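You operate a simulated robot arm through the tools that you are given. There is no shell and no other tool. Be economical: measure what you need, move in short steps, check, and stop when the job is done.

Carry out the task below with a simulated robot arm. There is one attempt and no reset: what you move stays moved.

## Task
Wipe the glass flat clean and show the yellow seal ring's bands under it.
Fine: wipe it in its wooden holder, which stays put; small white cloth back. The ring goes on the black pad; flat and lit lamp stay for the inspector. What is to be rubbed or washed off counts as gone when no trace of it is left.

Only the result counts: the job must be done as asked and must still hold three seconds after the hand-in. Knocking over, shifting, dropping, spilling or breaking anything else fails it. A push-on lid holds only when it is set on centred and level and pressed home; a screw cap is set on level and turned clockwise until tight. Flat cloth is picked up by pressing the open fingertips on it (5 to 10 N) and closing them slowly along it; thin cloth reads only 2 to 8 mm in the jaws.

## Robot
A 6-joint arm with a two-finger parallel gripper, fixed in place. Base frame: the origin is at the foot of the arm, x ahead of it, y to its left, z up; the work surface is at about z = 0.8. Readings come in m, degrees, newtons and seconds.
With the tool pointing down near the work surface it reaches from about 0.32 to 0.7 m from the base axis. Its first joint turns from -166.0 to 166.0 degrees. Payload 4.1 kg.
The tool frame sits at the grasp point between the pads (the TCP): z along the fingers, y along the line on which they close. The tips reach 0.023 m beyond it. The gripper opens to 0.094 m. The fingers are 0.038 m wide and 0.01 m thick; the gripper's body (0.054 by 0.096 m) begins 0.039 m behind the TCP.
Orientation is that of the tool frame in the base frame, as [roll, pitch, yaw] about the fixed x, y, z axes, in that order (R = Rz(yaw) Ry(pitch) Rx(roll)). With the fingers straight down and closing along the base's y, the tool's x points along the base's -x, its y along +y and its z along -z.

## Interface
- The arm moves only by the tool apply_moves. Its argument "rows" is a list that holds one entry, the list of rows, each a list of 7 numbers: the shift along the base's x, y, z in cm, then the turn, a rotation vector about the base's x, y, z in degrees, then the closure, from 0 (fully open) to 1 (shut). In form: [[[x, y, z, ax, ay, az, grip], ...]]. A call has 1 to 20 rows; each row is the pose to reach, as a shift and turn from the pose commanded when the call began. Rows are played at 5 a second. More than 0.05 m and 8.6 degrees between two rows, or a gripper value outside its range, and nothing of the call is played. A pose out of reach is approached as far as the arm can. The call stops where the force on the tool passes 90 N (or 10 N more than at its start, if that is more) or the arm is blocked; 0.2 s more then pass. Each finger travels about 0.045 m/s and halts on what it meets, pressing with about 43 N; the grip force reading is that of the motor and also rises with nothing between the fingers. The clock runs only during rows and for 0.2 s after the last one: add rows that repeat a pose to give the fingers time. The reply holds the time, the measured pose of the TCP, the force on the tool along the base axes, the opening and the grip force, in the units named above and with some noise, with the torque about the TCP (base axes, N m) and any sound that the robot's microphone picked up, and new pictures: "pictures" is both (left out), scene, wrist or none.
- Cameras (640 x 400 px; columns grow to the right, rows downward): "scene" is fixed at [0.3991, -0.5017, 1.5456]; the picture's right is [1.00, -0.07, 0.00], its down [-0.03, -0.47, -0.88] and it looks along [0.06, 0.88, -0.47] (base axes); focal length 331 px, centre (320, 200). "wrist" rides on the gripper at [0.086, 0.016, -0.075] in the tool frame; the picture's right is [-0.18, 0.98, 0.00], its down [-0.58, -0.11, -0.81] and it looks along [-0.79, -0.15, 0.59] (tool axes); focal length 243 px, centre (320, 200). There is no depth. A picture from a camera that has moved, and an enlarged one, comes with that camera's place and axes in the base frame and with its lens.
- lift_body(by): slides the trunk up (or, below 0, down) by that many m; the arm rides with it, the base frame stays. It gives what a move gives, with no picture.
- close_up(camera, box): a new picture of the part [left, top, right, bottom] of that camera's present view, enlarged. It takes no simulated time.
- close_job(): hands the job in; it is judged then, once.

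Work in short steps. Places have to be worked out from the pictures, the camera data and where the tool is seen: move nearer, look again, correct. Check each grasp and each placing, and mend what went wrong. You have 120 turns and 200 pictures in all, those below and enlarged ones among them. Open the gripper and draw the arm clear of the work before you hand the job in, unless the task says otherwise; then end with one line.

The tools are called after "Emit:" by a JSON object that holds its "api" and its "payload". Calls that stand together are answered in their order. apply_moves: Moves the arm, as the interface text tells. Its arguments: {"type":"object","properties":{"rows":{"type":"array","items":{"type":"array","items":{"type":"array","items":{"type":"number"}}}},"pictures":{"type":"string","enum":["both","scene","wrist","none"]}},"required":["rows"]} The other tools are called the same way: lift_body (by) slides the trunk up or down; close_up (camera, box) takes an enlarged picture of a part of a camera's view; close_job () hands the job in.

At the start:

```text
clock: 0.0
eef_pos: [0.143, 0.4325, 1.0942]
tcp_rot: [180.0, -0.1, 180.0]
ft_force: [-0.3, 0.3, 0.8]
torque: [0.0, 0.02, 0.01]
finger_gap: 0.0938
grasp_force: 0.0
trunk travel left (down, up): [-0.525, 0.065]
```

scene: 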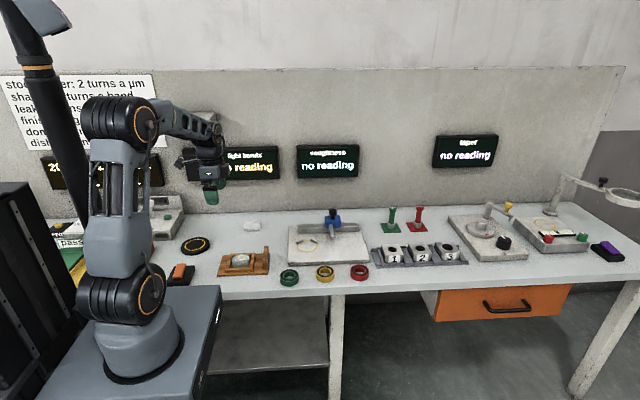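
wrist: 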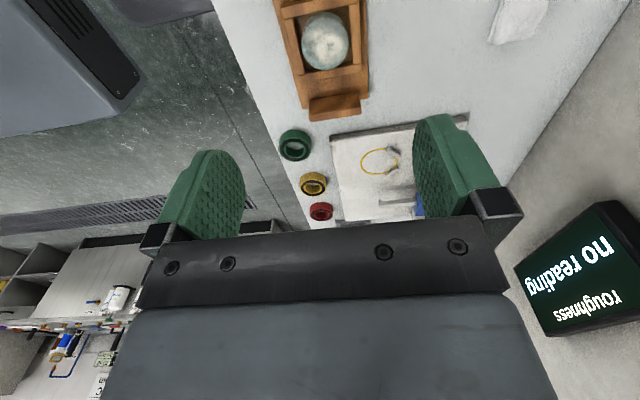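

The scene shows a bench with a wooden holder, rings, and a lamp. I'll look closer at several regions before moving.

Emit:
{"api": "close_up", "payload": {"camera": "scene", "box": [140, 180, 400, 300]}}

Emit:
{"api": "close_up", "payload": {"camera": "scene", "box": [0, 60, 300, 200]}}

Emit:
{"api": "close_up", "payload": {"camera": "scene", "box": [360, 160, 640, 280]}}

Emit:
{"api": "close_up", "payload": {"camera": "scene", "box": [30, 190, 230, 300]}}

```text
2.46 times, centred on (270, 240) of scene
camera zoom: at [0.3991, -0.5017, 1.5456], right [1.0, -0.07, 0.0], down [-0.03, -0.47, -0.88], along [0.06, 0.88, -0.47], focal length 814 px, centre (443, 102)
```

zoom: 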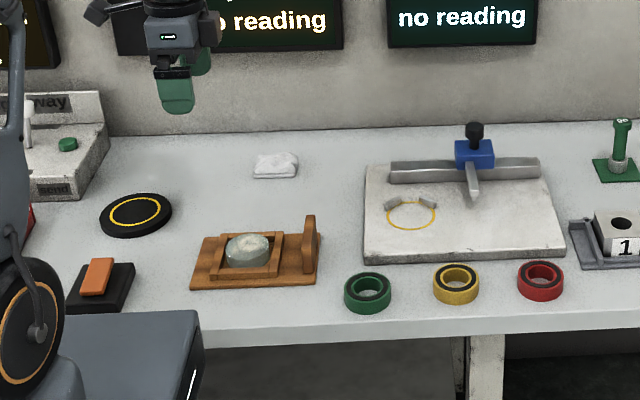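

```text
2.13 times, centred on (150, 130) of scene
camera zoom: at [0.3991, -0.5017, 1.5456], right [1.0, -0.07, 0.0], down [-0.03, -0.47, -0.88], along [0.06, 0.88, -0.47], focal length 706 px, centre (683, 349)
```

zoom: 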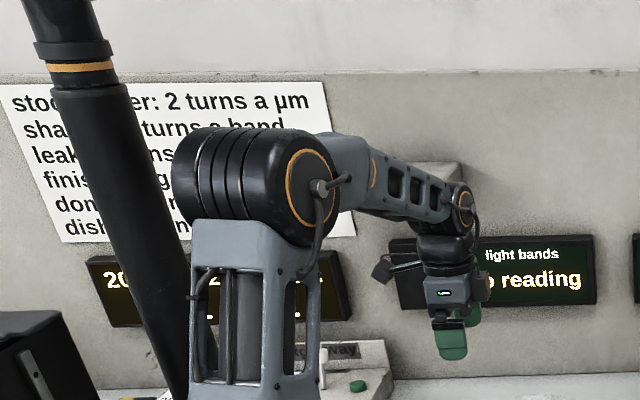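

```text
2.29 times, centred on (500, 220) of scene
camera zoom: at [0.3991, -0.5017, 1.5456], right [1.0, -0.07, 0.0], down [-0.03, -0.47, -0.88], along [0.06, 0.88, -0.47], focal length 756 px, centre (-91, 154)
```

zoom: 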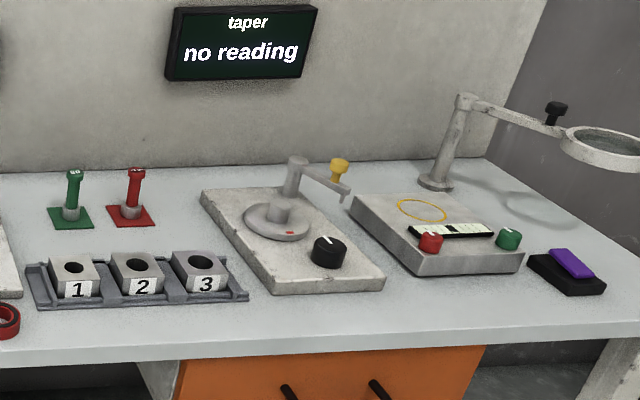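

```text
3.20 times, centred on (130, 245) of scene
camera zoom: at [0.3991, -0.5017, 1.5456], right [1.0, -0.07, 0.0], down [-0.03, -0.47, -0.88], along [0.06, 0.88, -0.47], focal length 1058 px, centre (928, 56)
```

zoom: 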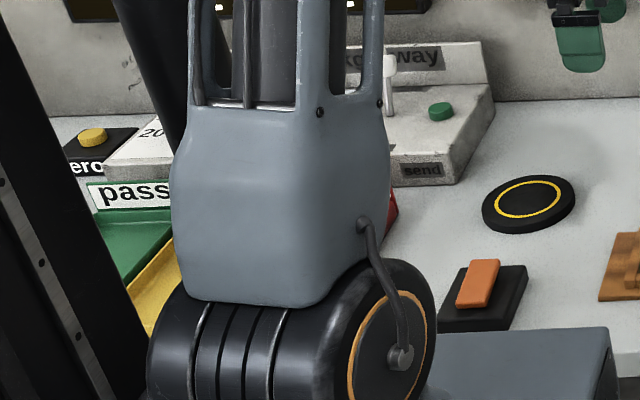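

Rough places (m): pad (0.00, 0.54), flat (0.19, 0.42), cloth (0.20, 0.67), yellow ring (0.47, 0.35), orange switch (0.00, 0.37). I'll look at details in the wrist view, too.

Emit:
{"api": "close_up", "payload": {"camera": "wrist", "box": [240, 0, 560, 200]}}

Emit:
{"api": "apply_moves", "payload": {"rows": [[[4, -1, 0, 0, 0, 0, 0], [8, -2, 0, 0, 0, 0, 0], [12, -3, 0, 0, 0, 0, 0], [16, -4, 0, 0, 0, 0, 0], [20, -5, 0, 0, 0, 0, 0], [24, -6, 0, 0, 0, 0, 0]]]}}

```text
2.00 times, centred on (400, 100) of wrist
camera zoom: at [0.0556, 0.4484, 1.1694], right [0.18, 0.98, 0.0], down [0.58, -0.11, 0.81], along [0.79, -0.15, -0.59], focal length 485 px, centre (160, 400)
```

zoom: 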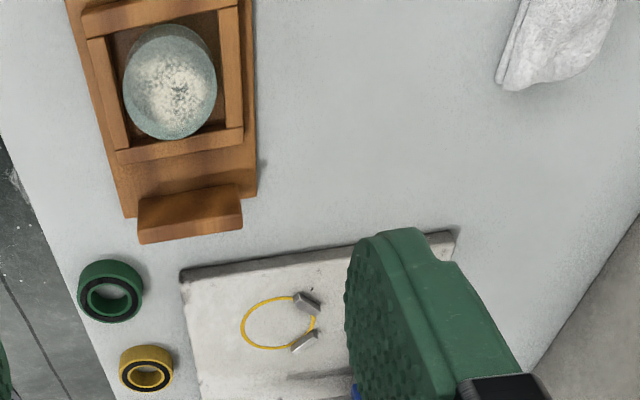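

```text
clock: 1.4
eef_pos: [0.3838, 0.3727, 1.0942]
tcp_rot: [-180.0, -0.1, 180.0]
ft_force: [-0.2, 1.1, 0.2]
torque: [0.0, 0.02, 0.0]
finger_gap: 0.0941
grasp_force: 0.0
trunk travel left (down, up): [-0.525, 0.065]
camera wrist: at [0.2968, 0.3889, 1.169], right [0.18, 0.98, 0.0], down [0.58, -0.11, 0.81], along [0.79, -0.15, -0.59], focal length 243 px, centre (320, 200)
```

scene: 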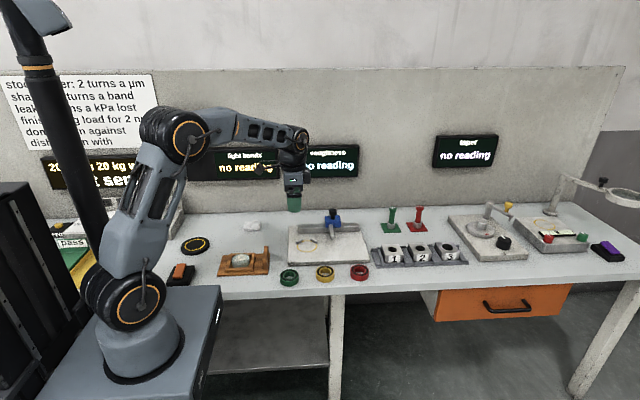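
wrist: 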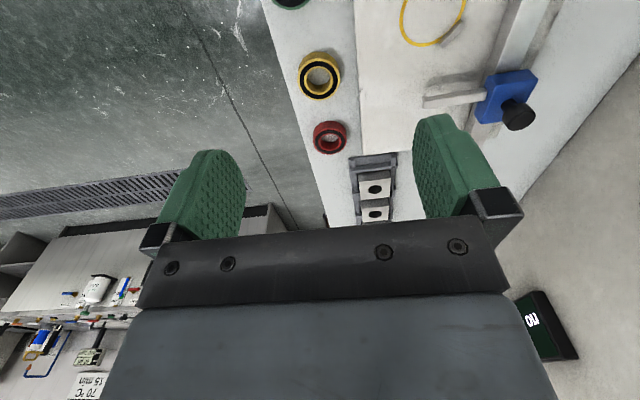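

I'll look at the sign and the wall near the pad now the arm has moved a bit.

Emit:
{"api": "close_up", "payload": {"camera": "scene", "box": [0, 60, 320, 290]}}

Emit:
{"api": "close_up", "payload": {"camera": "scene", "box": [150, 220, 270, 290]}}

Emit:
{"api": "close_up", "payload": {"camera": "wrist", "box": [260, 0, 420, 180]}}

```text
1.74 times, centred on (160, 175) of scene
camera zoom: at [0.3991, -0.5017, 1.5456], right [1.0, -0.07, 0.0], down [-0.03, -0.47, -0.88], along [0.06, 0.88, -0.47], focal length 575 px, centre (598, 244)
```

zoom: 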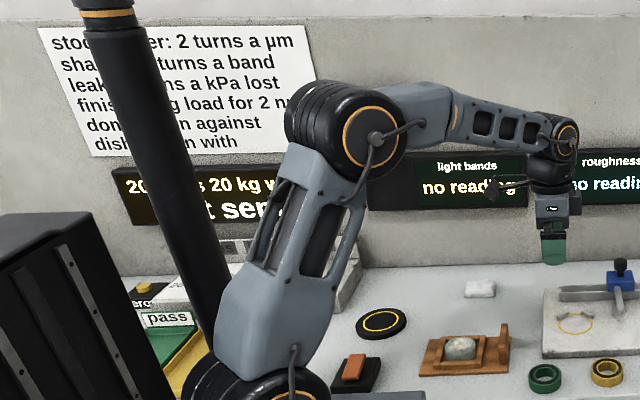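

```text
5.33 times, centred on (210, 255) of scene
camera zoom: at [0.3991, -0.5017, 1.5456], right [1.0, -0.07, 0.0], down [-0.03, -0.47, -0.88], along [0.06, 0.88, -0.47], focal length 1764 px, centre (907, -93)
```

zoom: 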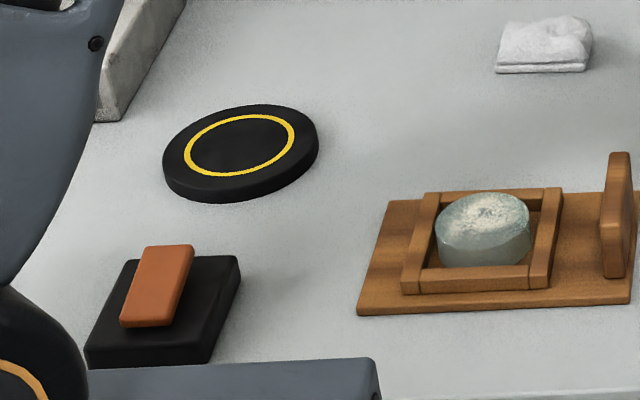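

```text
2.22 times, centred on (340, 90) of wrist
camera zoom: at [0.2968, 0.3889, 1.169], right [0.18, 0.98, 0.0], down [0.58, -0.11, 0.81], along [0.79, -0.15, -0.59], focal length 539 px, centre (276, 444)
```

zoom: 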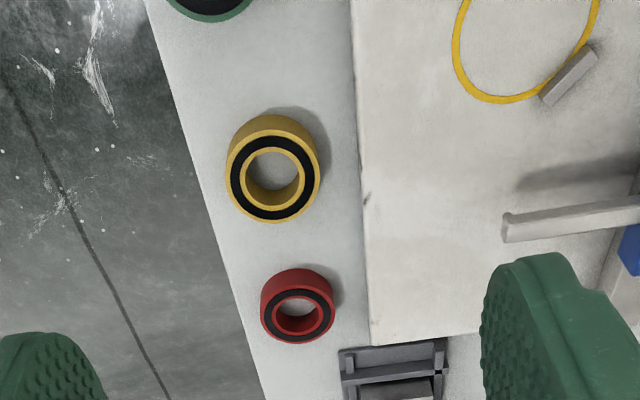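

A box seems to be fixed on the wall above the pad (probably the lamp). I'll swing the arm aside to see it.

Emit:
{"api": "apply_moves", "payload": {"rows": [[[3, -4, 0, 0, 0, 0, 0], [5, -8, 0, 0, 0, 0, 0], [7, -12, 0, 0, 0, 0, 0], [9, -16, 0, 0, 0, 0, 0], [10, -20, 0, 0, 0, 0, 0], [10, -24, 0, 0, 0, 0, 0], [10, -28, 0, 0, 0, 0, 0], [10, -32, 0, 0, 0, 0, 0]]], "pictures": "none"}}

Emit:
{"api": "close_up", "payload": {"camera": "scene", "box": [0, 60, 320, 290]}}

Emit:
{"api": "close_up", "payload": {"camera": "scene", "box": [140, 100, 300, 200]}}

```text
clock: 3.2
eef_pos: [0.4827, 0.0504, 1.0961]
tcp_rot: [180.0, -0.1, 180.0]
ft_force: [0.1, -0.1, -0.5]
torque: [0.0, -0.01, 0.0]
finger_gap: 0.0939
grasp_force: 0.0
trunk travel left (down, up): [-0.525, 0.065]
```

```text
1.74 times, centred on (160, 175) of scene
camera zoom: at [0.3991, -0.5017, 1.5456], right [1.0, -0.07, 0.0], down [-0.03, -0.47, -0.88], along [0.06, 0.88, -0.47], focal length 575 px, centre (598, 244)
```

zoom: 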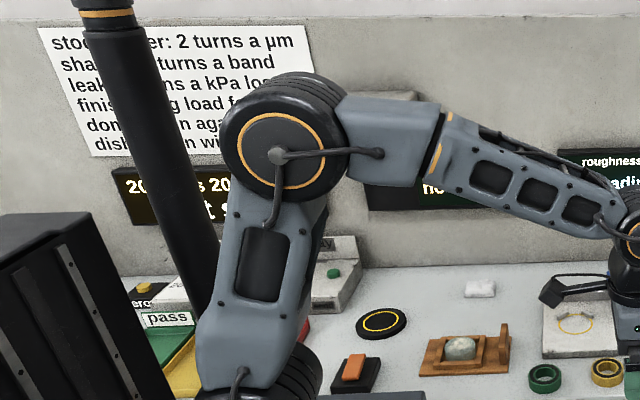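

```text
4.00 times, centred on (220, 150) of scene
camera zoom: at [0.3991, -0.5017, 1.5456], right [1.0, -0.07, 0.0], down [-0.03, -0.47, -0.88], along [0.06, 0.88, -0.47], focal length 1323 px, centre (720, 400)
```

zoom: 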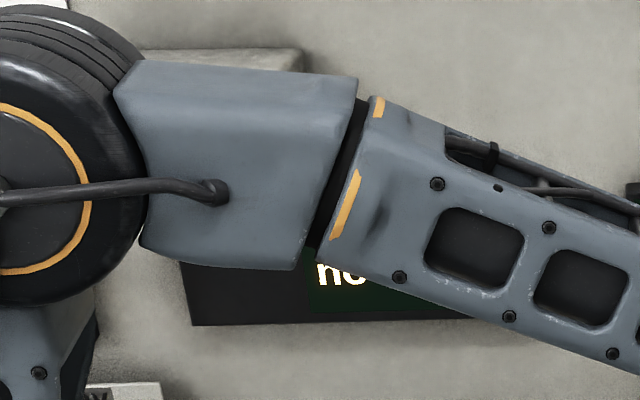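

A grey wall box hangs behind the arm; I'll look at it with the wrist camera by turning the tool to face +y.

Emit:
{"api": "apply_moves", "payload": {"rows": [[[-2.5, 3.5, 0, 0, 0, 8.2, 0], [-5, 7, 0, 0, 0, 16.4, 0], [-8, 10.5, 0, 0, 0, 24.5, 0], [-11, 14, 0, 0, 0, 32.7, 0], [-14.5, 17, 0, 0, 0, 41, 0], [-18, 20, 0, 0, 0, 49, 0], [-21.5, 23, 0, 0, 0, 57.3, 0], [-25, 25.5, 0, 0, 0, 65.5, 0], [-28.5, 27.5, 0, 0, 0, 73.6, 0], [-32, 29.5, 0, 0, 0, 82, 0], [-35, 31, 0, 0, 0, 90, 0]]]}}

```text
clock: 5.6
eef_pos: [0.1324, 0.3617, 1.0943]
tcp_rot: [180.0, 0.0, -89.8]
ft_force: [-0.2, 0.1, -0.4]
torque: [0.0, 0.01, 0.02]
finger_gap: 0.0939
grasp_force: 0.0
trunk travel left (down, up): [-0.525, 0.065]
camera wrist: at [0.117, 0.2759, 1.1699], right [-0.98, 0.18, 0.0], down [0.11, 0.58, 0.81], along [0.15, 0.79, -0.59], focal length 243 px, centre (320, 200)
```

scene: 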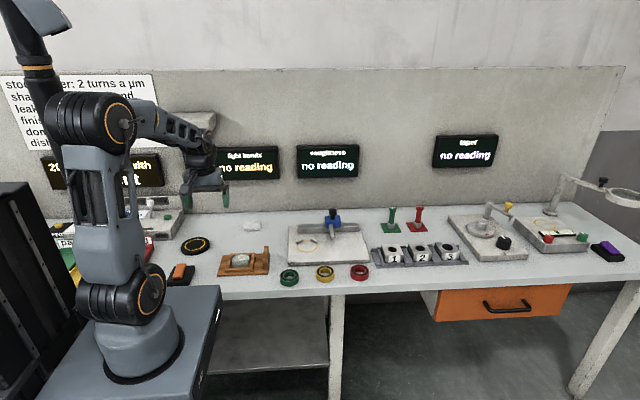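
wrist: 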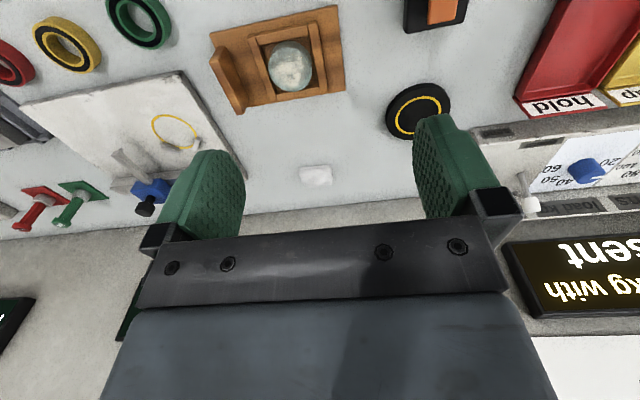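

The wall box is now partly visible beside the arm; zooming there and on the wrist view of holder and pad.

Emit:
{"api": "close_up", "payload": {"camera": "scene", "box": [140, 90, 300, 190]}}

Emit:
{"api": "close_up", "payload": {"camera": "wrist", "box": [200, 0, 480, 175]}}

```text
4.00 times, centred on (220, 140) of scene
camera zoom: at [0.3991, -0.5017, 1.5456], right [1.0, -0.07, 0.0], down [-0.03, -0.47, -0.88], along [0.06, 0.88, -0.47], focal length 1323 px, centre (720, 440)
```

zoom: 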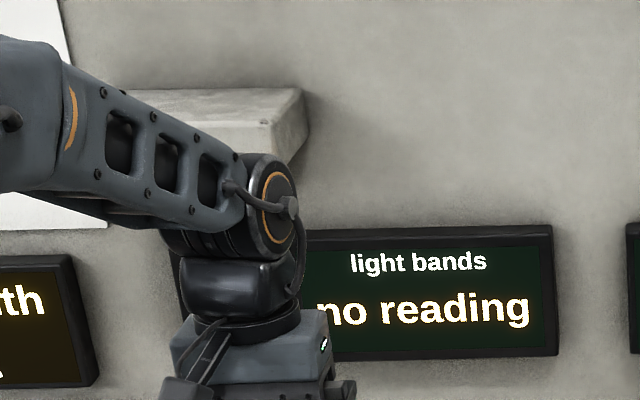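

```text
2.29 times, centred on (340, 88) of wrist
camera zoom: at [0.117, 0.2759, 1.1699], right [-0.98, 0.18, 0.0], down [0.11, 0.58, 0.81], along [0.15, 0.79, -0.59], focal length 555 px, centre (274, 457)
```

zoom: 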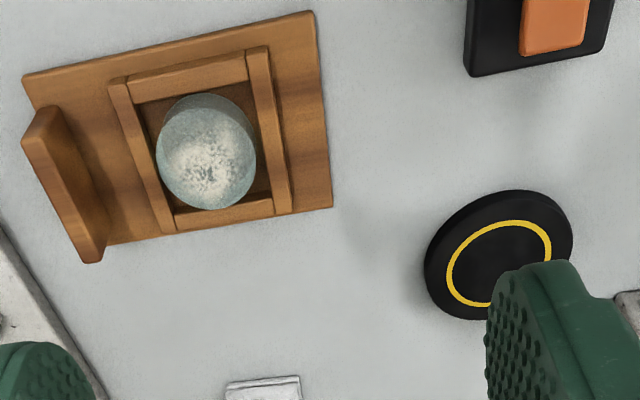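

The lamp box overhangs from the wall at z≈1.22, y>0.64, |x|<0.09 — I'll stay below it. Now approaching the cloth for a closer view.

Emit:
{"api": "apply_moves", "payload": {"rows": [[[1.5, 4, -2, 0, 0, 0, 0], [3, 8, -4, 0, 0, 0, 0], [4.5, 12, -6, 0, 0, 0, 0], [6, 15, -9, 0, 0, 0, 0], [6, 18, -12, 0, 0, 0, 0]]]}}

Emit:
{"api": "close_up", "payload": {"camera": "wrist", "box": [220, 0, 440, 200]}}

```text
clock: 6.8
eef_pos: [0.1933, 0.5451, 0.9734]
tcp_rot: [-180.0, 0.1, -90.0]
ft_force: [0.9, 0.8, 0.0]
torque: [-0.01, 0.0, 0.01]
finger_gap: 0.0943
grasp_force: 0.1
trunk travel left (down, up): [-0.525, 0.065]
camera wrist: at [0.176, 0.4588, 1.0488], right [-0.98, 0.18, 0.0], down [0.11, 0.58, 0.81], along [0.15, 0.79, -0.59], focal length 243 px, centre (320, 200)
```

scene: 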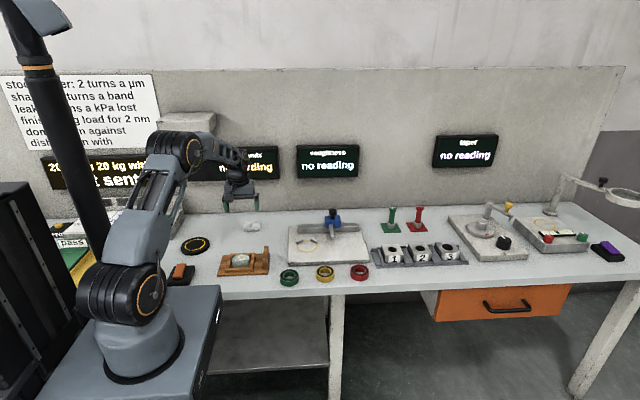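
wrist: 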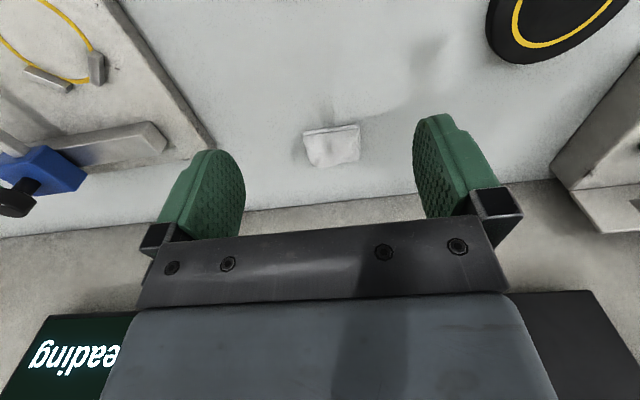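

```text
2.00 times, centred on (330, 100) of wrist
camera zoom: at [0.176, 0.4588, 1.0488], right [-0.98, 0.18, 0.0], down [0.11, 0.58, 0.81], along [0.15, 0.79, -0.59], focal length 485 px, centre (300, 400)
```

zoom: 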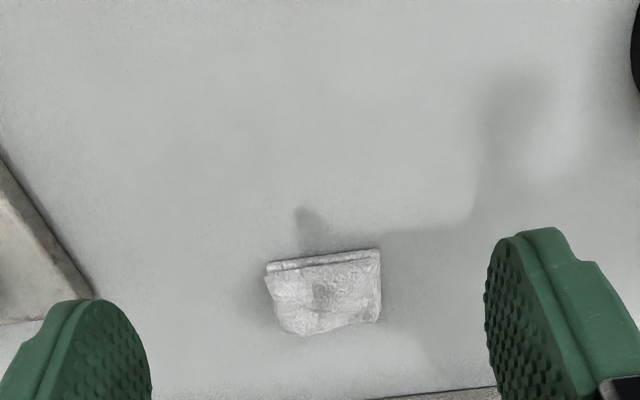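

Cloth is ~7×7 cm centred near (0.20, 0.67). I'll go above it with gap ~5 cm, tips ~3 cm above the table.

Emit:
{"api": "apply_moves", "payload": {"rows": [[[0.3, 4, -3, 0, 0, 0, 0.2], [0.6, 8, -5, 0, 0, 0, 0.45], [0.7, 11.5, -8, 0, 0, 0, 0.45], [0.7, 11.5, -11.5, 0, 0, 0, 0.45], [0.7, 11.5, -11.5, 0, 0, 0, 0.45]]]}}

```text
clock: 8.0
eef_pos: [0.1948, 0.6366, 0.8677]
tcp_rot: [-179.9, 0.0, -90.0]
ft_force: [-0.8, -0.1, -0.2]
torque: [-0.03, 0.05, 0.0]
finger_gap: 0.0517
grasp_force: 0.1
out of reach, approached as far as the arm can: row 3, 4, 5
trunk travel left (down, up): [-0.525, 0.065]
camera wrist: at [0.1786, 0.5507, 0.9427], right [-0.98, 0.18, 0.0], down [0.11, 0.58, 0.81], along [0.15, 0.79, -0.59], focal length 243 px, centre (320, 200)
```

scene: 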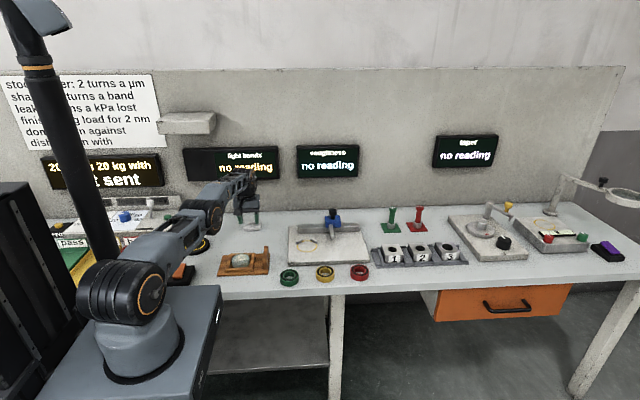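
wrist: 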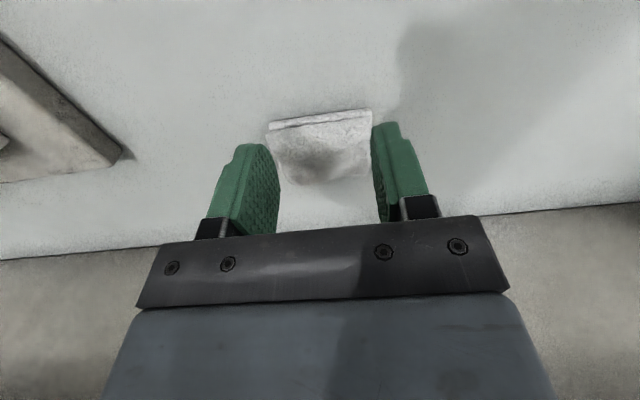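

The arm is at reach limit (r≈0.666). Tilting the tool tips outward 12° about +x gains reach; do that and read the pose.

Emit:
{"api": "apply_moves", "payload": {"rows": [[[0, 0, 1, 6, 0, 0, 0.45], [0, 0, 1, 12, 0, 0, 0.45], [0, 0, 1, 12, 0, 0, 0.45]]], "pictures": "wrist"}}

```text
clock: 8.8
eef_pos: [0.1965, 0.6363, 0.8782]
tcp_rot: [-179.9, 11.9, -90.0]
ft_force: [-0.1, -0.3, -0.5]
torque: [0.01, 0.02, -0.02]
finger_gap: 0.0519
grasp_force: 0.1
trunk travel left (down, up): [-0.525, 0.065]
camera wrist: at [0.1791, 0.5368, 0.9334], right [-0.98, 0.18, 0.04], down [0.11, 0.4, 0.91], along [0.15, 0.9, -0.41], focal length 243 px, centre (320, 200)
```

wrist: 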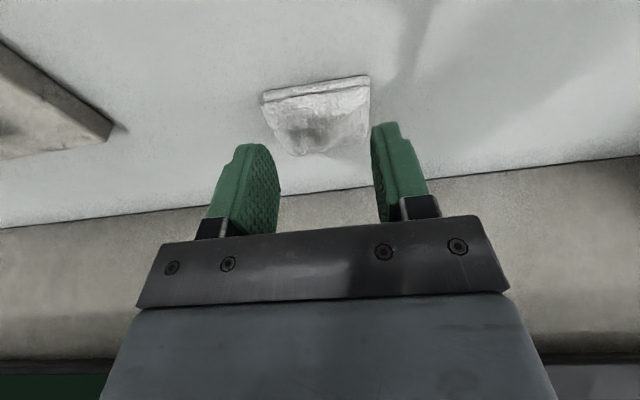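

Commanded pose equals measured. Move +2.9 cm y, +0.4 cm x and down to just above the cloth.

Emit:
{"api": "apply_moves", "payload": {"rows": [[[0.4, 2.9, 0, 0, 0, 0, 0.45], [0.4, 2.9, -2, 0, 0, 0, 0.45], [0.4, 2.9, -3.3, 0, 0, 0, 0.45], [0.4, 2.9, -3.3, 0, 0, 0, 0.45]]], "pictures": "both"}}

Emit:
{"api": "close_up", "payload": {"camera": "scene", "box": [200, 170, 300, 240]}}

```text
clock: 9.8
eef_pos: [0.1995, 0.666, 0.8539]
tcp_rot: [-179.8, 12.9, -90.1]
ft_force: [0.9, -1.3, 40.8]
torque: [-0.61, 0.24, 0.0]
finger_gap: 0.0518
grasp_force: 0.1
trunk travel left (down, up): [-0.525, 0.065]
camera wrist: at [0.1826, 0.5648, 0.9071], right [-0.98, 0.18, 0.04], down [0.11, 0.39, 0.92], along [0.15, 0.9, -0.4], focal length 243 px, centre (320, 200)
```

scene: 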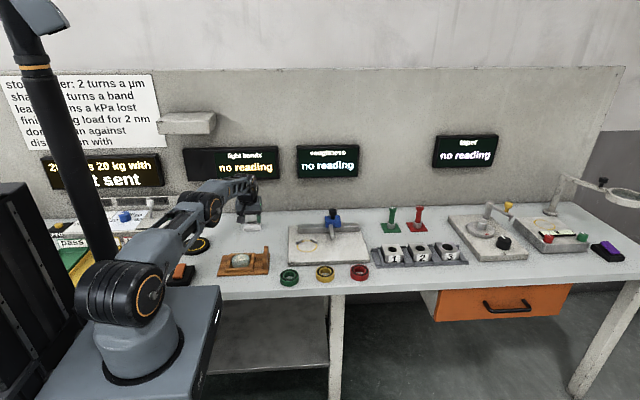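
wrist: 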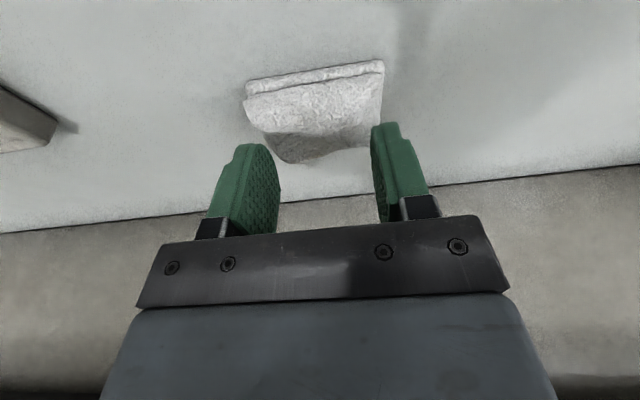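

```text
5.71 times, centred on (250, 205) of scene
camera zoom: at [0.3991, -0.5017, 1.5456], right [1.0, -0.07, 0.0], down [-0.03, -0.47, -0.88], along [0.06, 0.88, -0.47], focal length 1890 px, centre (720, 171)
```

zoom: 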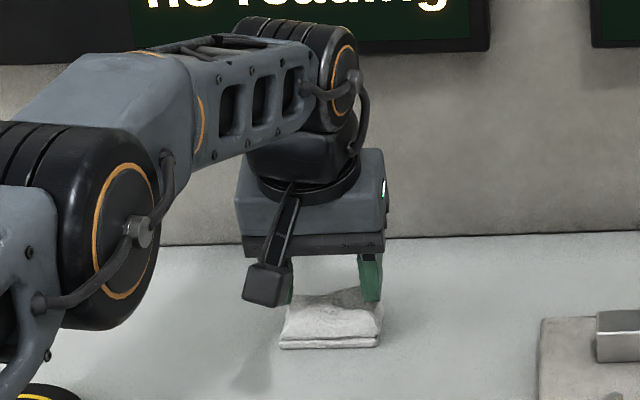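

I felt 40 N with tips at z≈0.828: the cloth is a folded wad ~2.5–3 cm high and ~6 cm wide. I'll back off, open fully and straddle it.

Emit:
{"api": "apply_moves", "payload": {"rows": [[[0, 0, 2, 0, 0, 0, 0.45], [-0.3, 0, 3, 0, 0, 0, 0.2], [-0.3, 0, 3, 0, 0, 0, 0], [-0.3, 0, 3, 0, 0, 0, 0], [-0.3, 0, 3, 0, 0, 0, 0]]], "pictures": "wrist"}}

Emit:
{"api": "close_up", "payload": {"camera": "scene", "box": [200, 170, 300, 240]}}

```text
clock: 11.0
eef_pos: [0.1963, 0.6668, 0.8755]
tcp_rot: [180.0, 12.0, -90.0]
ft_force: [-0.1, -0.5, 0.5]
torque: [0.03, -0.02, 0.0]
finger_gap: 0.0941
grasp_force: 0.0
trunk travel left (down, up): [-0.525, 0.065]
camera wrist: at [0.1792, 0.5662, 0.9304], right [-0.98, 0.18, 0.04], down [0.11, 0.4, 0.91], along [0.15, 0.9, -0.41], focal length 243 px, centre (320, 200)
```

wrist: 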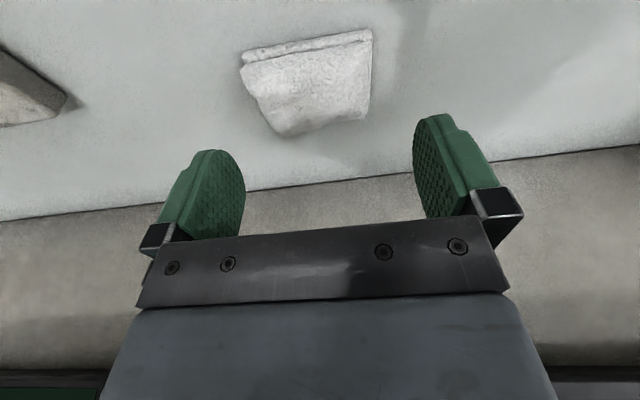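

```text
5.71 times, centred on (250, 205) of scene
camera zoom: at [0.3991, -0.5017, 1.5456], right [1.0, -0.07, 0.0], down [-0.03, -0.47, -0.88], along [0.06, 0.88, -0.47], focal length 1890 px, centre (720, 171)
```

zoom: 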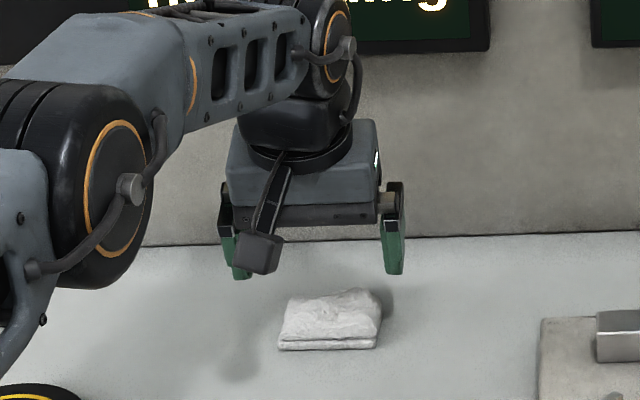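

Cloth is undisturbed, ~7.3 cm wide, centred x≈0.197. Lowering open fingers around it to tips ≈0.808.

Emit:
{"api": "apply_moves", "payload": {"rows": [[[0.1, 0, -2, 0, 0, 0, 0], [0.1, 0, -3, 0, 0, 0, 0], [0.1, 0, -4, 0, 0, 0, 0], [0.1, 0, -4, 0, 0, 0, 0]]], "pictures": "wrist"}}

Emit:
{"api": "close_up", "payload": {"camera": "scene", "box": [200, 170, 300, 240]}}

```text
clock: 12.0
eef_pos: [0.1978, 0.6658, 0.8356]
tcp_rot: [-180.0, 12.0, -90.1]
ft_force: [0.1, -0.9, 0.9]
torque: [-0.01, -0.01, -0.05]
finger_gap: 0.094
grasp_force: 0.1
trunk travel left (down, up): [-0.525, 0.065]
camera wrist: at [0.1808, 0.5658, 0.8902], right [-0.98, 0.18, 0.04], down [0.11, 0.4, 0.91], along [0.15, 0.9, -0.41], focal length 243 px, centre (320, 200)
```

wrist: 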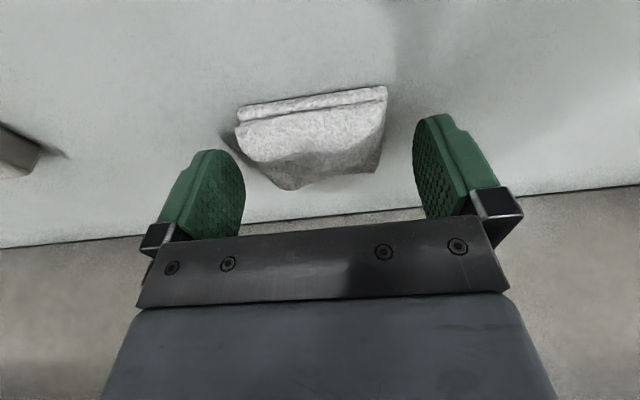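

```text
5.71 times, centred on (250, 205) of scene
camera zoom: at [0.3991, -0.5017, 1.5456], right [1.0, -0.07, 0.0], down [-0.03, -0.47, -0.88], along [0.06, 0.88, -0.47], focal length 1890 px, centre (720, 171)
```

zoom: 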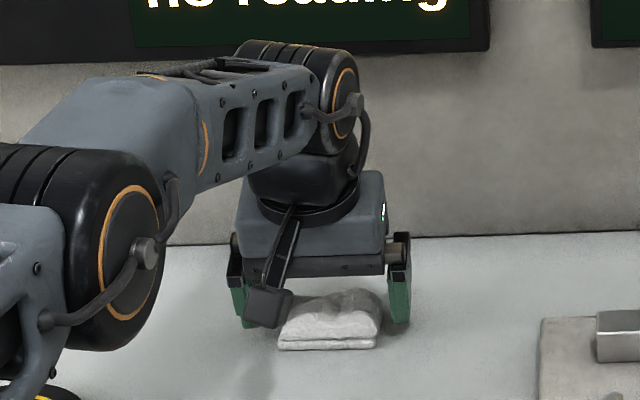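

Fingers straddle the cloth. Closing slowly.

Emit:
{"api": "apply_moves", "payload": {"rows": [[[0, 0, 0, 0, 0, 0, 0.1], [0, 0, 0, 0, 0, 0, 0.2], [0, 0, 0, 0, 0, 0, 0.3], [0, 0, 0, 0, 0, 0, 0.4], [0, 0, 0, 0, 0, 0, 0.5], [0, 0, 0, 0, 0, 0, 0.6], [0, 0, 0, 0, 0, 0, 0.6]]], "pictures": "wrist"}}

Emit:
{"api": "close_up", "payload": {"camera": "scene", "box": [200, 170, 300, 240]}}

```text
clock: 13.6
eef_pos: [0.198, 0.6652, 0.8357]
tcp_rot: [-180.0, 12.1, -90.0]
ft_force: [-0.3, -0.2, 0.0]
torque: [0.01, -0.01, -0.03]
finger_gap: 0.0686
grasp_force: 43.7
trunk travel left (down, up): [-0.525, 0.065]
camera wrist: at [0.1806, 0.5658, 0.8904], right [-0.98, 0.18, 0.04], down [0.11, 0.4, 0.91], along [0.15, 0.9, -0.41], focal length 243 px, centre (320, 200)
```

wrist: 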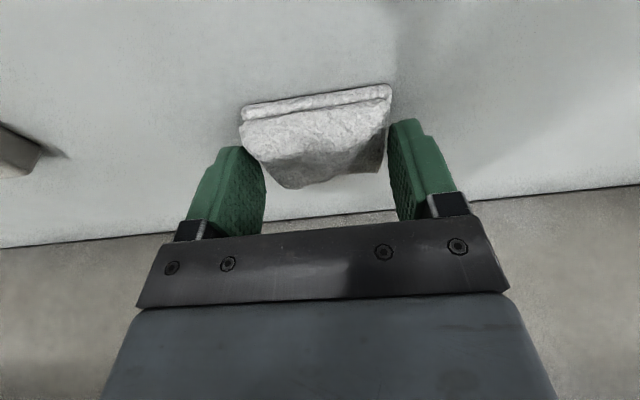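

```text
5.71 times, centred on (250, 205) of scene
camera zoom: at [0.3991, -0.5017, 1.5456], right [1.0, -0.07, 0.0], down [-0.03, -0.47, -0.88], along [0.06, 0.88, -0.47], focal length 1890 px, centre (720, 171)
```

zoom: 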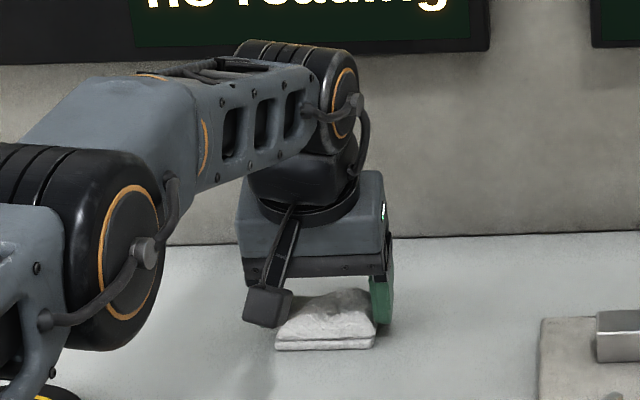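

Gripped at 6.86 cm with 43 N. Lift and check it comes up.

Emit:
{"api": "apply_moves", "payload": {"rows": [[[0, 0, 3, 0, 0, 0, 0.6], [0, -2, 7, 0, 0, 0, 0.6], [0, -6, 10, 0, 0, 0, 0.6], [-0.5, -11, 10, 0, 0, 0, 0.6], [-0.8, -16, 10, 0, 0, 0, 0.6], [-1, -20.5, 10, 0, 0, 0, 0.6], [-1, -24.1, 10, 0, 0, 0, 0.6]]]}}

Emit:
{"api": "close_up", "payload": {"camera": "scene", "box": [180, 190, 300, 290]}}

```text
refused: row 4 steps farther than a row can; nothing moved
```

```text
4.00 times, centred on (240, 240) of scene
camera zoom: at [0.3991, -0.5017, 1.5456], right [1.0, -0.07, 0.0], down [-0.03, -0.47, -0.88], along [0.06, 0.88, -0.47], focal length 1323 px, centre (640, 40)
```

zoom: 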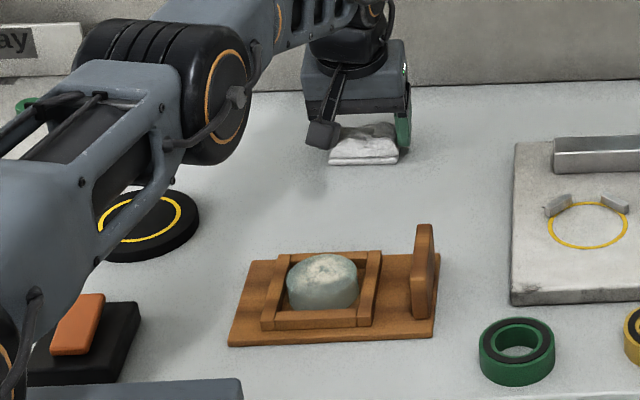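

Row too long; same move with smaller steps.

Emit:
{"api": "apply_moves", "payload": {"rows": [[[0, 0, 3, 0, 0, 0, 0.6], [0, -2, 7, 0, 0, 0, 0.6], [0, -5.5, 10, 0, 0, 0, 0.6], [-0.4, -10, 10, 0, 0, 0, 0.6], [-0.8, -14.5, 10, 0, 0, 0, 0.6], [-1, -19, 10, 0, 0, 0, 0.6], [-1.1, -22, 10, 0, 0, 0, 0.6], [-1.1, -24.1, 10, 0, 0, 0, 0.6]]]}}

Emit:
{"api": "close_up", "payload": {"camera": "scene", "box": [180, 190, 300, 290]}}

```text
clock: 15.4
eef_pos: [0.1883, 0.4241, 0.9367]
tcp_rot: [179.9, 12.0, -90.1]
ft_force: [-0.2, -0.4, -0.3]
torque: [0.02, -0.01, 0.0]
finger_gap: 0.0686
grasp_force: 42.9
trunk travel left (down, up): [-0.525, 0.065]
camera wrist: at [0.1708, 0.324, 0.9917], right [-0.98, 0.18, 0.04], down [0.11, 0.4, 0.91], along [0.15, 0.9, -0.41], focal length 243 px, centre (320, 200)
```

scene: 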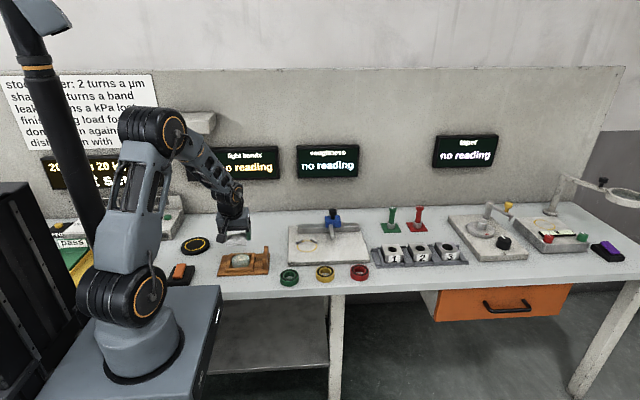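
wrist: 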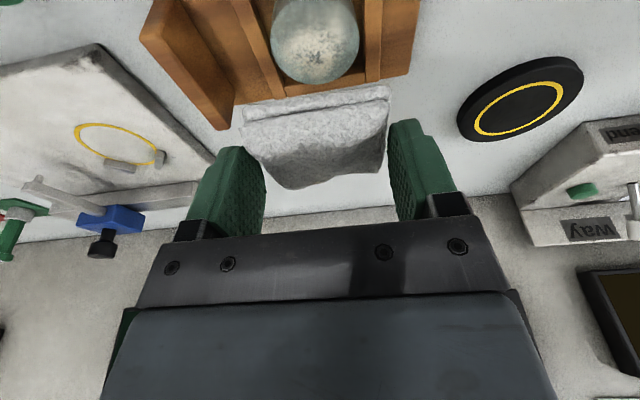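

```text
4.00 times, centred on (240, 240) of scene
camera zoom: at [0.3991, -0.5017, 1.5456], right [1.0, -0.07, 0.0], down [-0.03, -0.47, -0.88], along [0.06, 0.88, -0.47], focal length 1323 px, centre (640, 40)
```

zoom: 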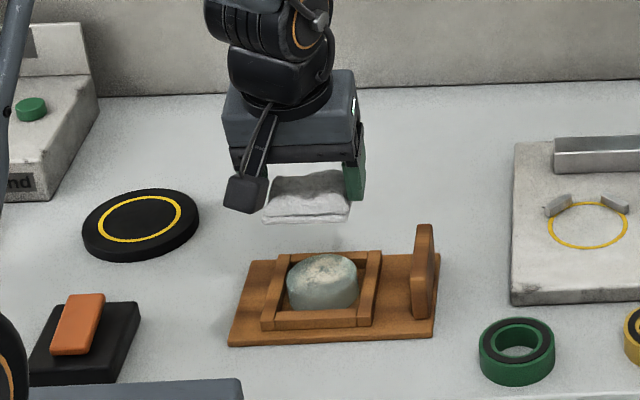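

Cloth held well, flat at ≈(0.187, 0.422). Descending to near contact.

Emit:
{"api": "apply_moves", "payload": {"rows": [[[0, 0, -3, 0, 0, 0, 0.6], [0, 0, -5, 0, 0, 0, 0.6], [0, 0, -5.8, 0, 0, 0, 0.6], [0, 0, -6.2, 0, 0, 0, 0.6]]], "pictures": "wrist"}}

Emit:
{"api": "close_up", "payload": {"camera": "scene", "box": [200, 220, 290, 290]}}

```text
clock: 16.4
eef_pos: [0.1873, 0.4242, 0.8738]
tcp_rot: [179.9, 11.9, -90.1]
ft_force: [0.3, -0.5, -0.1]
torque: [-0.04, 0.01, 0.02]
finger_gap: 0.0688
grasp_force: 42.9
trunk travel left (down, up): [-0.525, 0.065]
camera wrist: at [0.1704, 0.3246, 0.9293], right [-0.98, 0.18, 0.04], down [0.11, 0.4, 0.91], along [0.15, 0.9, -0.41], focal length 243 px, centre (320, 200)
```

wrist: 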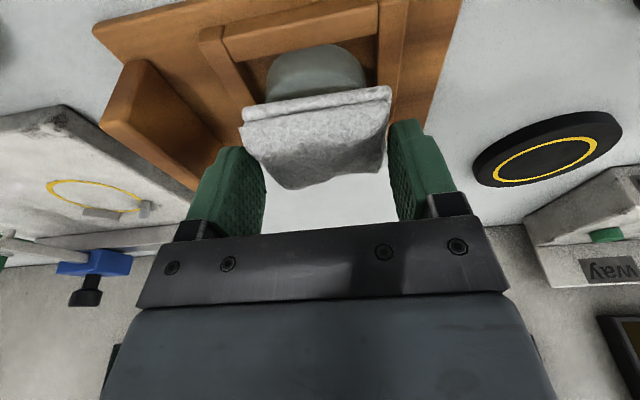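

```text
5.71 times, centred on (245, 255) of scene
camera zoom: at [0.3991, -0.5017, 1.5456], right [1.0, -0.07, 0.0], down [-0.03, -0.47, -0.88], along [0.06, 0.88, -0.47], focal length 1890 px, centre (749, -114)
```

zoom: 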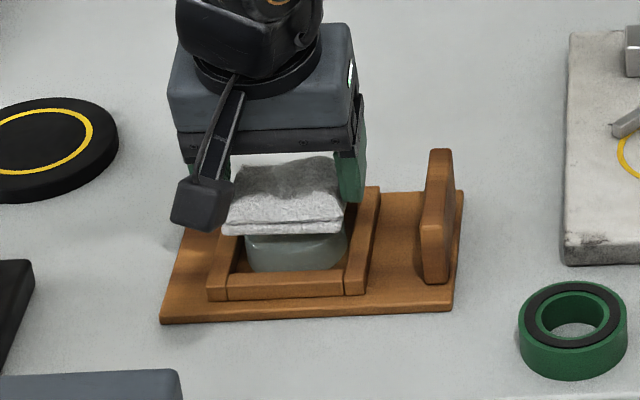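

Still no contact, ~3 mm above. Lower in 1.5 mm steps watching force.

Emit:
{"api": "apply_moves", "payload": {"rows": [[[0, 0, -0.15, 0, 0, 0, 0.6], [0, 0, -0.3, 0, 0, 0, 0.6], [0, 0, -0.45, 0, 0, 0, 0.6], [0, 0, -0.45, 0, 0, 0, 0.6]]], "pictures": "none"}}

```text
clock: 17.4
eef_pos: [0.1873, 0.4233, 0.8684]
tcp_rot: [180.0, 12.0, -90.1]
ft_force: [-0.2, -0.3, 0.2]
torque: [-0.02, -0.01, 0.01]
finger_gap: 0.0686
grasp_force: 43.3
trunk travel left (down, up): [-0.525, 0.065]
```

Emit:
{"api": "apply_moves", "payload": {"rows": [[[0, 0, -0.15, 0, 0, 0, 0.6], [0, 0, -0.3, 0, 0, 0, 0.6], [0, 0, -0.3, 0, 0, 0, 0.6]]], "pictures": "none"}}

Emit:
{"api": "close_up", "payload": {"camera": "scene", "box": [200, 220, 290, 290]}}

```text
clock: 18.2
eef_pos: [0.1869, 0.4245, 0.866]
tcp_rot: [180.0, 12.0, -90.1]
ft_force: [-0.6, -0.9, -0.3]
torque: [0.03, -0.04, 0.0]
finger_gap: 0.0688
grasp_force: 43.1
trunk travel left (down, up): [-0.525, 0.065]
```

```text
5.71 times, centred on (245, 255) of scene
camera zoom: at [0.3991, -0.5017, 1.5456], right [1.0, -0.07, 0.0], down [-0.03, -0.47, -0.88], along [0.06, 0.88, -0.47], focal length 1890 px, centre (749, -114)
```

zoom: 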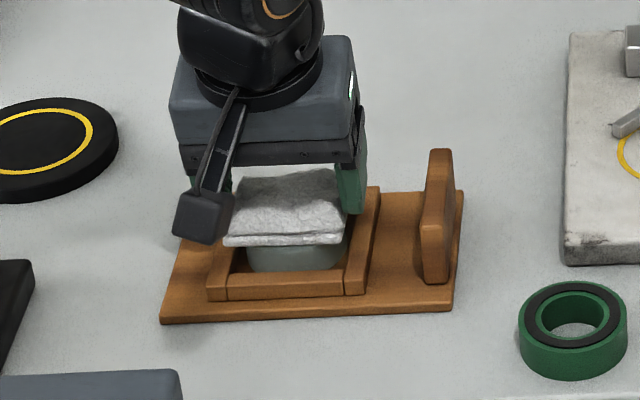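

No contact yet; keep lowering.

Emit:
{"api": "apply_moves", "payload": {"rows": [[[0, 0, -0.15, 0, 0, 0, 0.6], [0, 0, -0.3, 0, 0, 0, 0.6], [0, 0, -0.3, 0, 0, 0, 0.6]]], "pictures": "none"}}

```text
clock: 19.0
eef_pos: [0.1877, 0.4254, 0.8649]
tcp_rot: [-179.8, 12.3, -90.0]
ft_force: [-0.9, -2.5, 21.2]
torque: [-0.02, 0.02, -0.03]
finger_gap: 0.0685
grasp_force: 43.0
trunk travel left (down, up): [-0.525, 0.065]
```

Contact at TCP z≈0.8655, 21 N. Ease by 1.2 mm to ~8–10 N and rub in y and x strokes.

Emit:
{"api": "apply_moves", "payload": {"rows": [[[0, 0, 0.12, 0, 0, 0, 0.6], [0, 1, 0.12, 0, 0, 0, 0.6], [0, 2, 0.12, 0, 0, 0, 0.6], [0, 1, 0.12, 0, 0, 0, 0.6], [0, 0, 0.12, 0, 0, 0, 0.6], [0, -1, 0.12, 0, 0, 0, 0.6], [0, -2, 0.12, 0, 0, 0, 0.6], [0, -1, 0.12, 0, 0, 0, 0.6], [0, 0, 0.12, 0, 0, 0, 0.6], [0.8, 0.5, 0.12, 0, 0, 0, 0.6], [0.8, 1.5, 0.12, 0, 0, 0, 0.6], [0.8, 0.5, 0.12, 0, 0, 0, 0.6], [0.8, -1, 0.12, 0, 0, 0, 0.6], [0, -1.5, 0.12, 0, 0, 0, 0.6], [-0.8, -1, 0.12, 0, 0, 0, 0.6], [-0.8, 0.5, 0.12, 0, 0, 0, 0.6], [-0.8, 1.5, 0.12, 0, 0, 0, 0.6], [0, 1, 0.12, 0, 0, 0, 0.6], [0, 0, 0.12, 0, 0, 0, 0.6]]], "pictures": "none"}}

Emit:
{"api": "close_up", "payload": {"camera": "scene", "box": [200, 220, 290, 290]}}

```text
clock: 23.0
eef_pos: [0.1864, 0.4248, 0.8639]
tcp_rot: [-179.9, 12.2, -90.0]
ft_force: [-0.3, 4.0, 13.2]
torque: [0.12, -0.04, 0.03]
finger_gap: 0.069
grasp_force: 42.8
trunk travel left (down, up): [-0.525, 0.065]
```

```text
5.71 times, centred on (245, 255) of scene
camera zoom: at [0.3991, -0.5017, 1.5456], right [1.0, -0.07, 0.0], down [-0.03, -0.47, -0.88], along [0.06, 0.88, -0.47], focal length 1890 px, centre (749, -114)
```

zoom: 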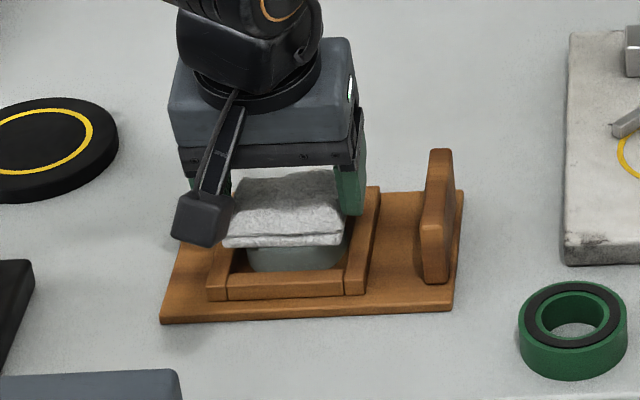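

Holder did not move, force 13 N. Lift 8 cm and inspect the flat.

Emit:
{"api": "apply_moves", "payload": {"rows": [[[0, 0, 3, 0, 0, 0, 0.6], [0, 0, 6.5, 0, 0, 0, 0.6], [0, 2, 9, 0, 0, 0, 0.6], [0, 6, 10, 0, 0, 0, 0.6]]], "pictures": "wrist"}}

Emit:
{"api": "close_up", "payload": {"camera": "scene", "box": [200, 220, 290, 290]}}

Emit:
{"api": "close_up", "payload": {"camera": "wrist", "box": [220, 0, 420, 125]}}

```text
clock: 24.0
eef_pos: [0.1851, 0.4861, 0.9633]
tcp_rot: [180.0, 11.9, -90.0]
ft_force: [-0.3, 0.1, -0.1]
torque: [-0.01, 0.0, -0.02]
finger_gap: 0.0685
grasp_force: 43.3
trunk travel left (down, up): [-0.525, 0.065]
camera wrist: at [0.1682, 0.3856, 1.0192], right [-0.98, 0.18, 0.04], down [0.11, 0.4, 0.91], along [0.15, 0.9, -0.41], focal length 243 px, centre (320, 200)
```

wrist: 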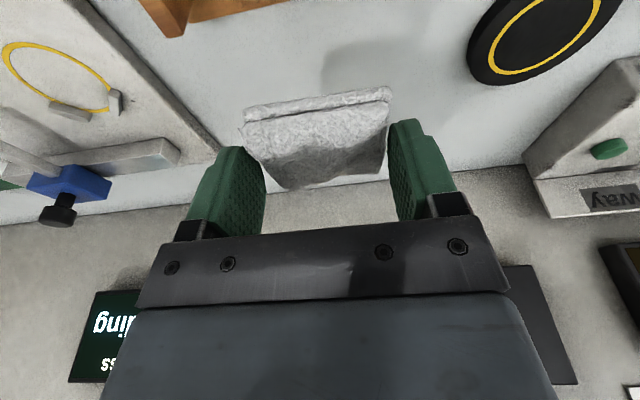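

```text
5.71 times, centred on (245, 255) of scene
camera zoom: at [0.3991, -0.5017, 1.5456], right [1.0, -0.07, 0.0], down [-0.03, -0.47, -0.88], along [0.06, 0.88, -0.47], focal length 1890 px, centre (749, -114)
```

zoom: 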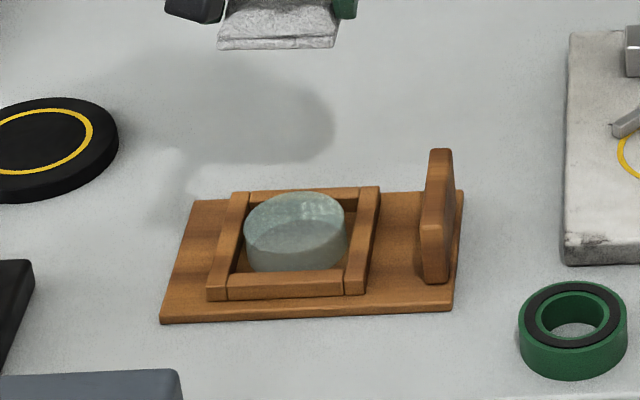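

```text
3.20 times, centred on (320, 62) of wrist
camera zoom: at [0.1682, 0.3856, 1.0192], right [-0.98, 0.18, 0.04], down [0.11, 0.4, 0.91], along [0.15, 0.9, -0.41], focal length 776 px, centre (320, 640)
```

zoom: 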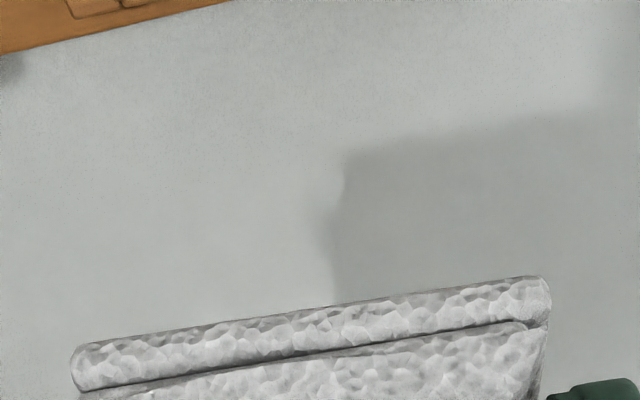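

Much cleaner; there may be some residue toward the back/right. Zooming more.

Emit:
{"api": "close_up", "payload": {"camera": "scene", "box": [230, 250, 254, 265]}}

Emit:
{"api": "apply_moves", "payload": {"rows": [[[0, -4, 1, 0, 0, 0, 0.6], [0, -8, 2, 0, 0, 0, 0.6], [0, -11, 3, 0, 0, 0, 0.6]]], "pictures": "none"}}

Emit:
{"api": "close_up", "payload": {"camera": "wrist", "box": [220, 0, 420, 125]}}

```text
16.00 times, centred on (242, 258) of scene
camera zoom: at [0.3991, -0.5017, 1.5456], right [1.0, -0.07, 0.0], down [-0.03, -0.47, -0.88], along [0.06, 0.88, -0.47], focal length 5291 px, centre (1568, -720)
```

zoom: 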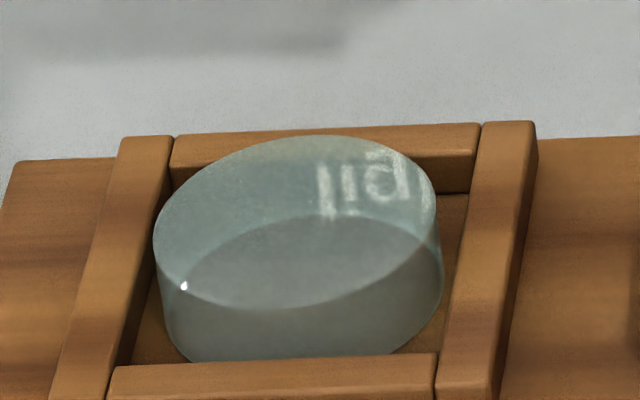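

```text
clock: 24.8
eef_pos: [0.1873, 0.3728, 0.9933]
tcp_rot: [180.0, 12.1, -90.1]
ft_force: [-0.9, -0.2, -0.2]
torque: [-0.01, 0.0, 0.05]
finger_gap: 0.0686
grasp_force: 43.2
trunk travel left (down, up): [-0.525, 0.065]
```

```text
3.20 times, centred on (320, 62) of wrist
camera zoom: at [0.1699, 0.2729, 1.0497], right [-0.98, 0.18, 0.04], down [0.11, 0.4, 0.91], along [0.15, 0.9, -0.41], focal length 776 px, centre (320, 640)
```

zoom: 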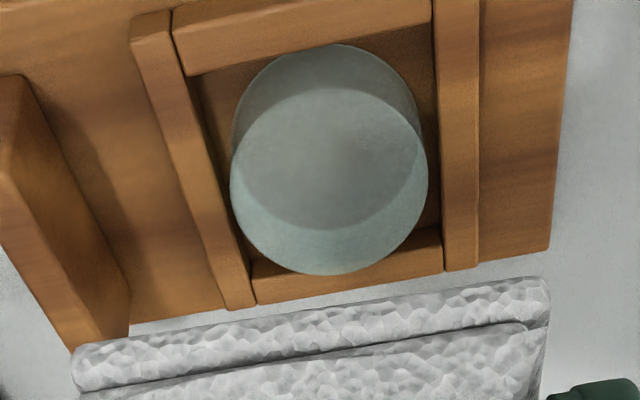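

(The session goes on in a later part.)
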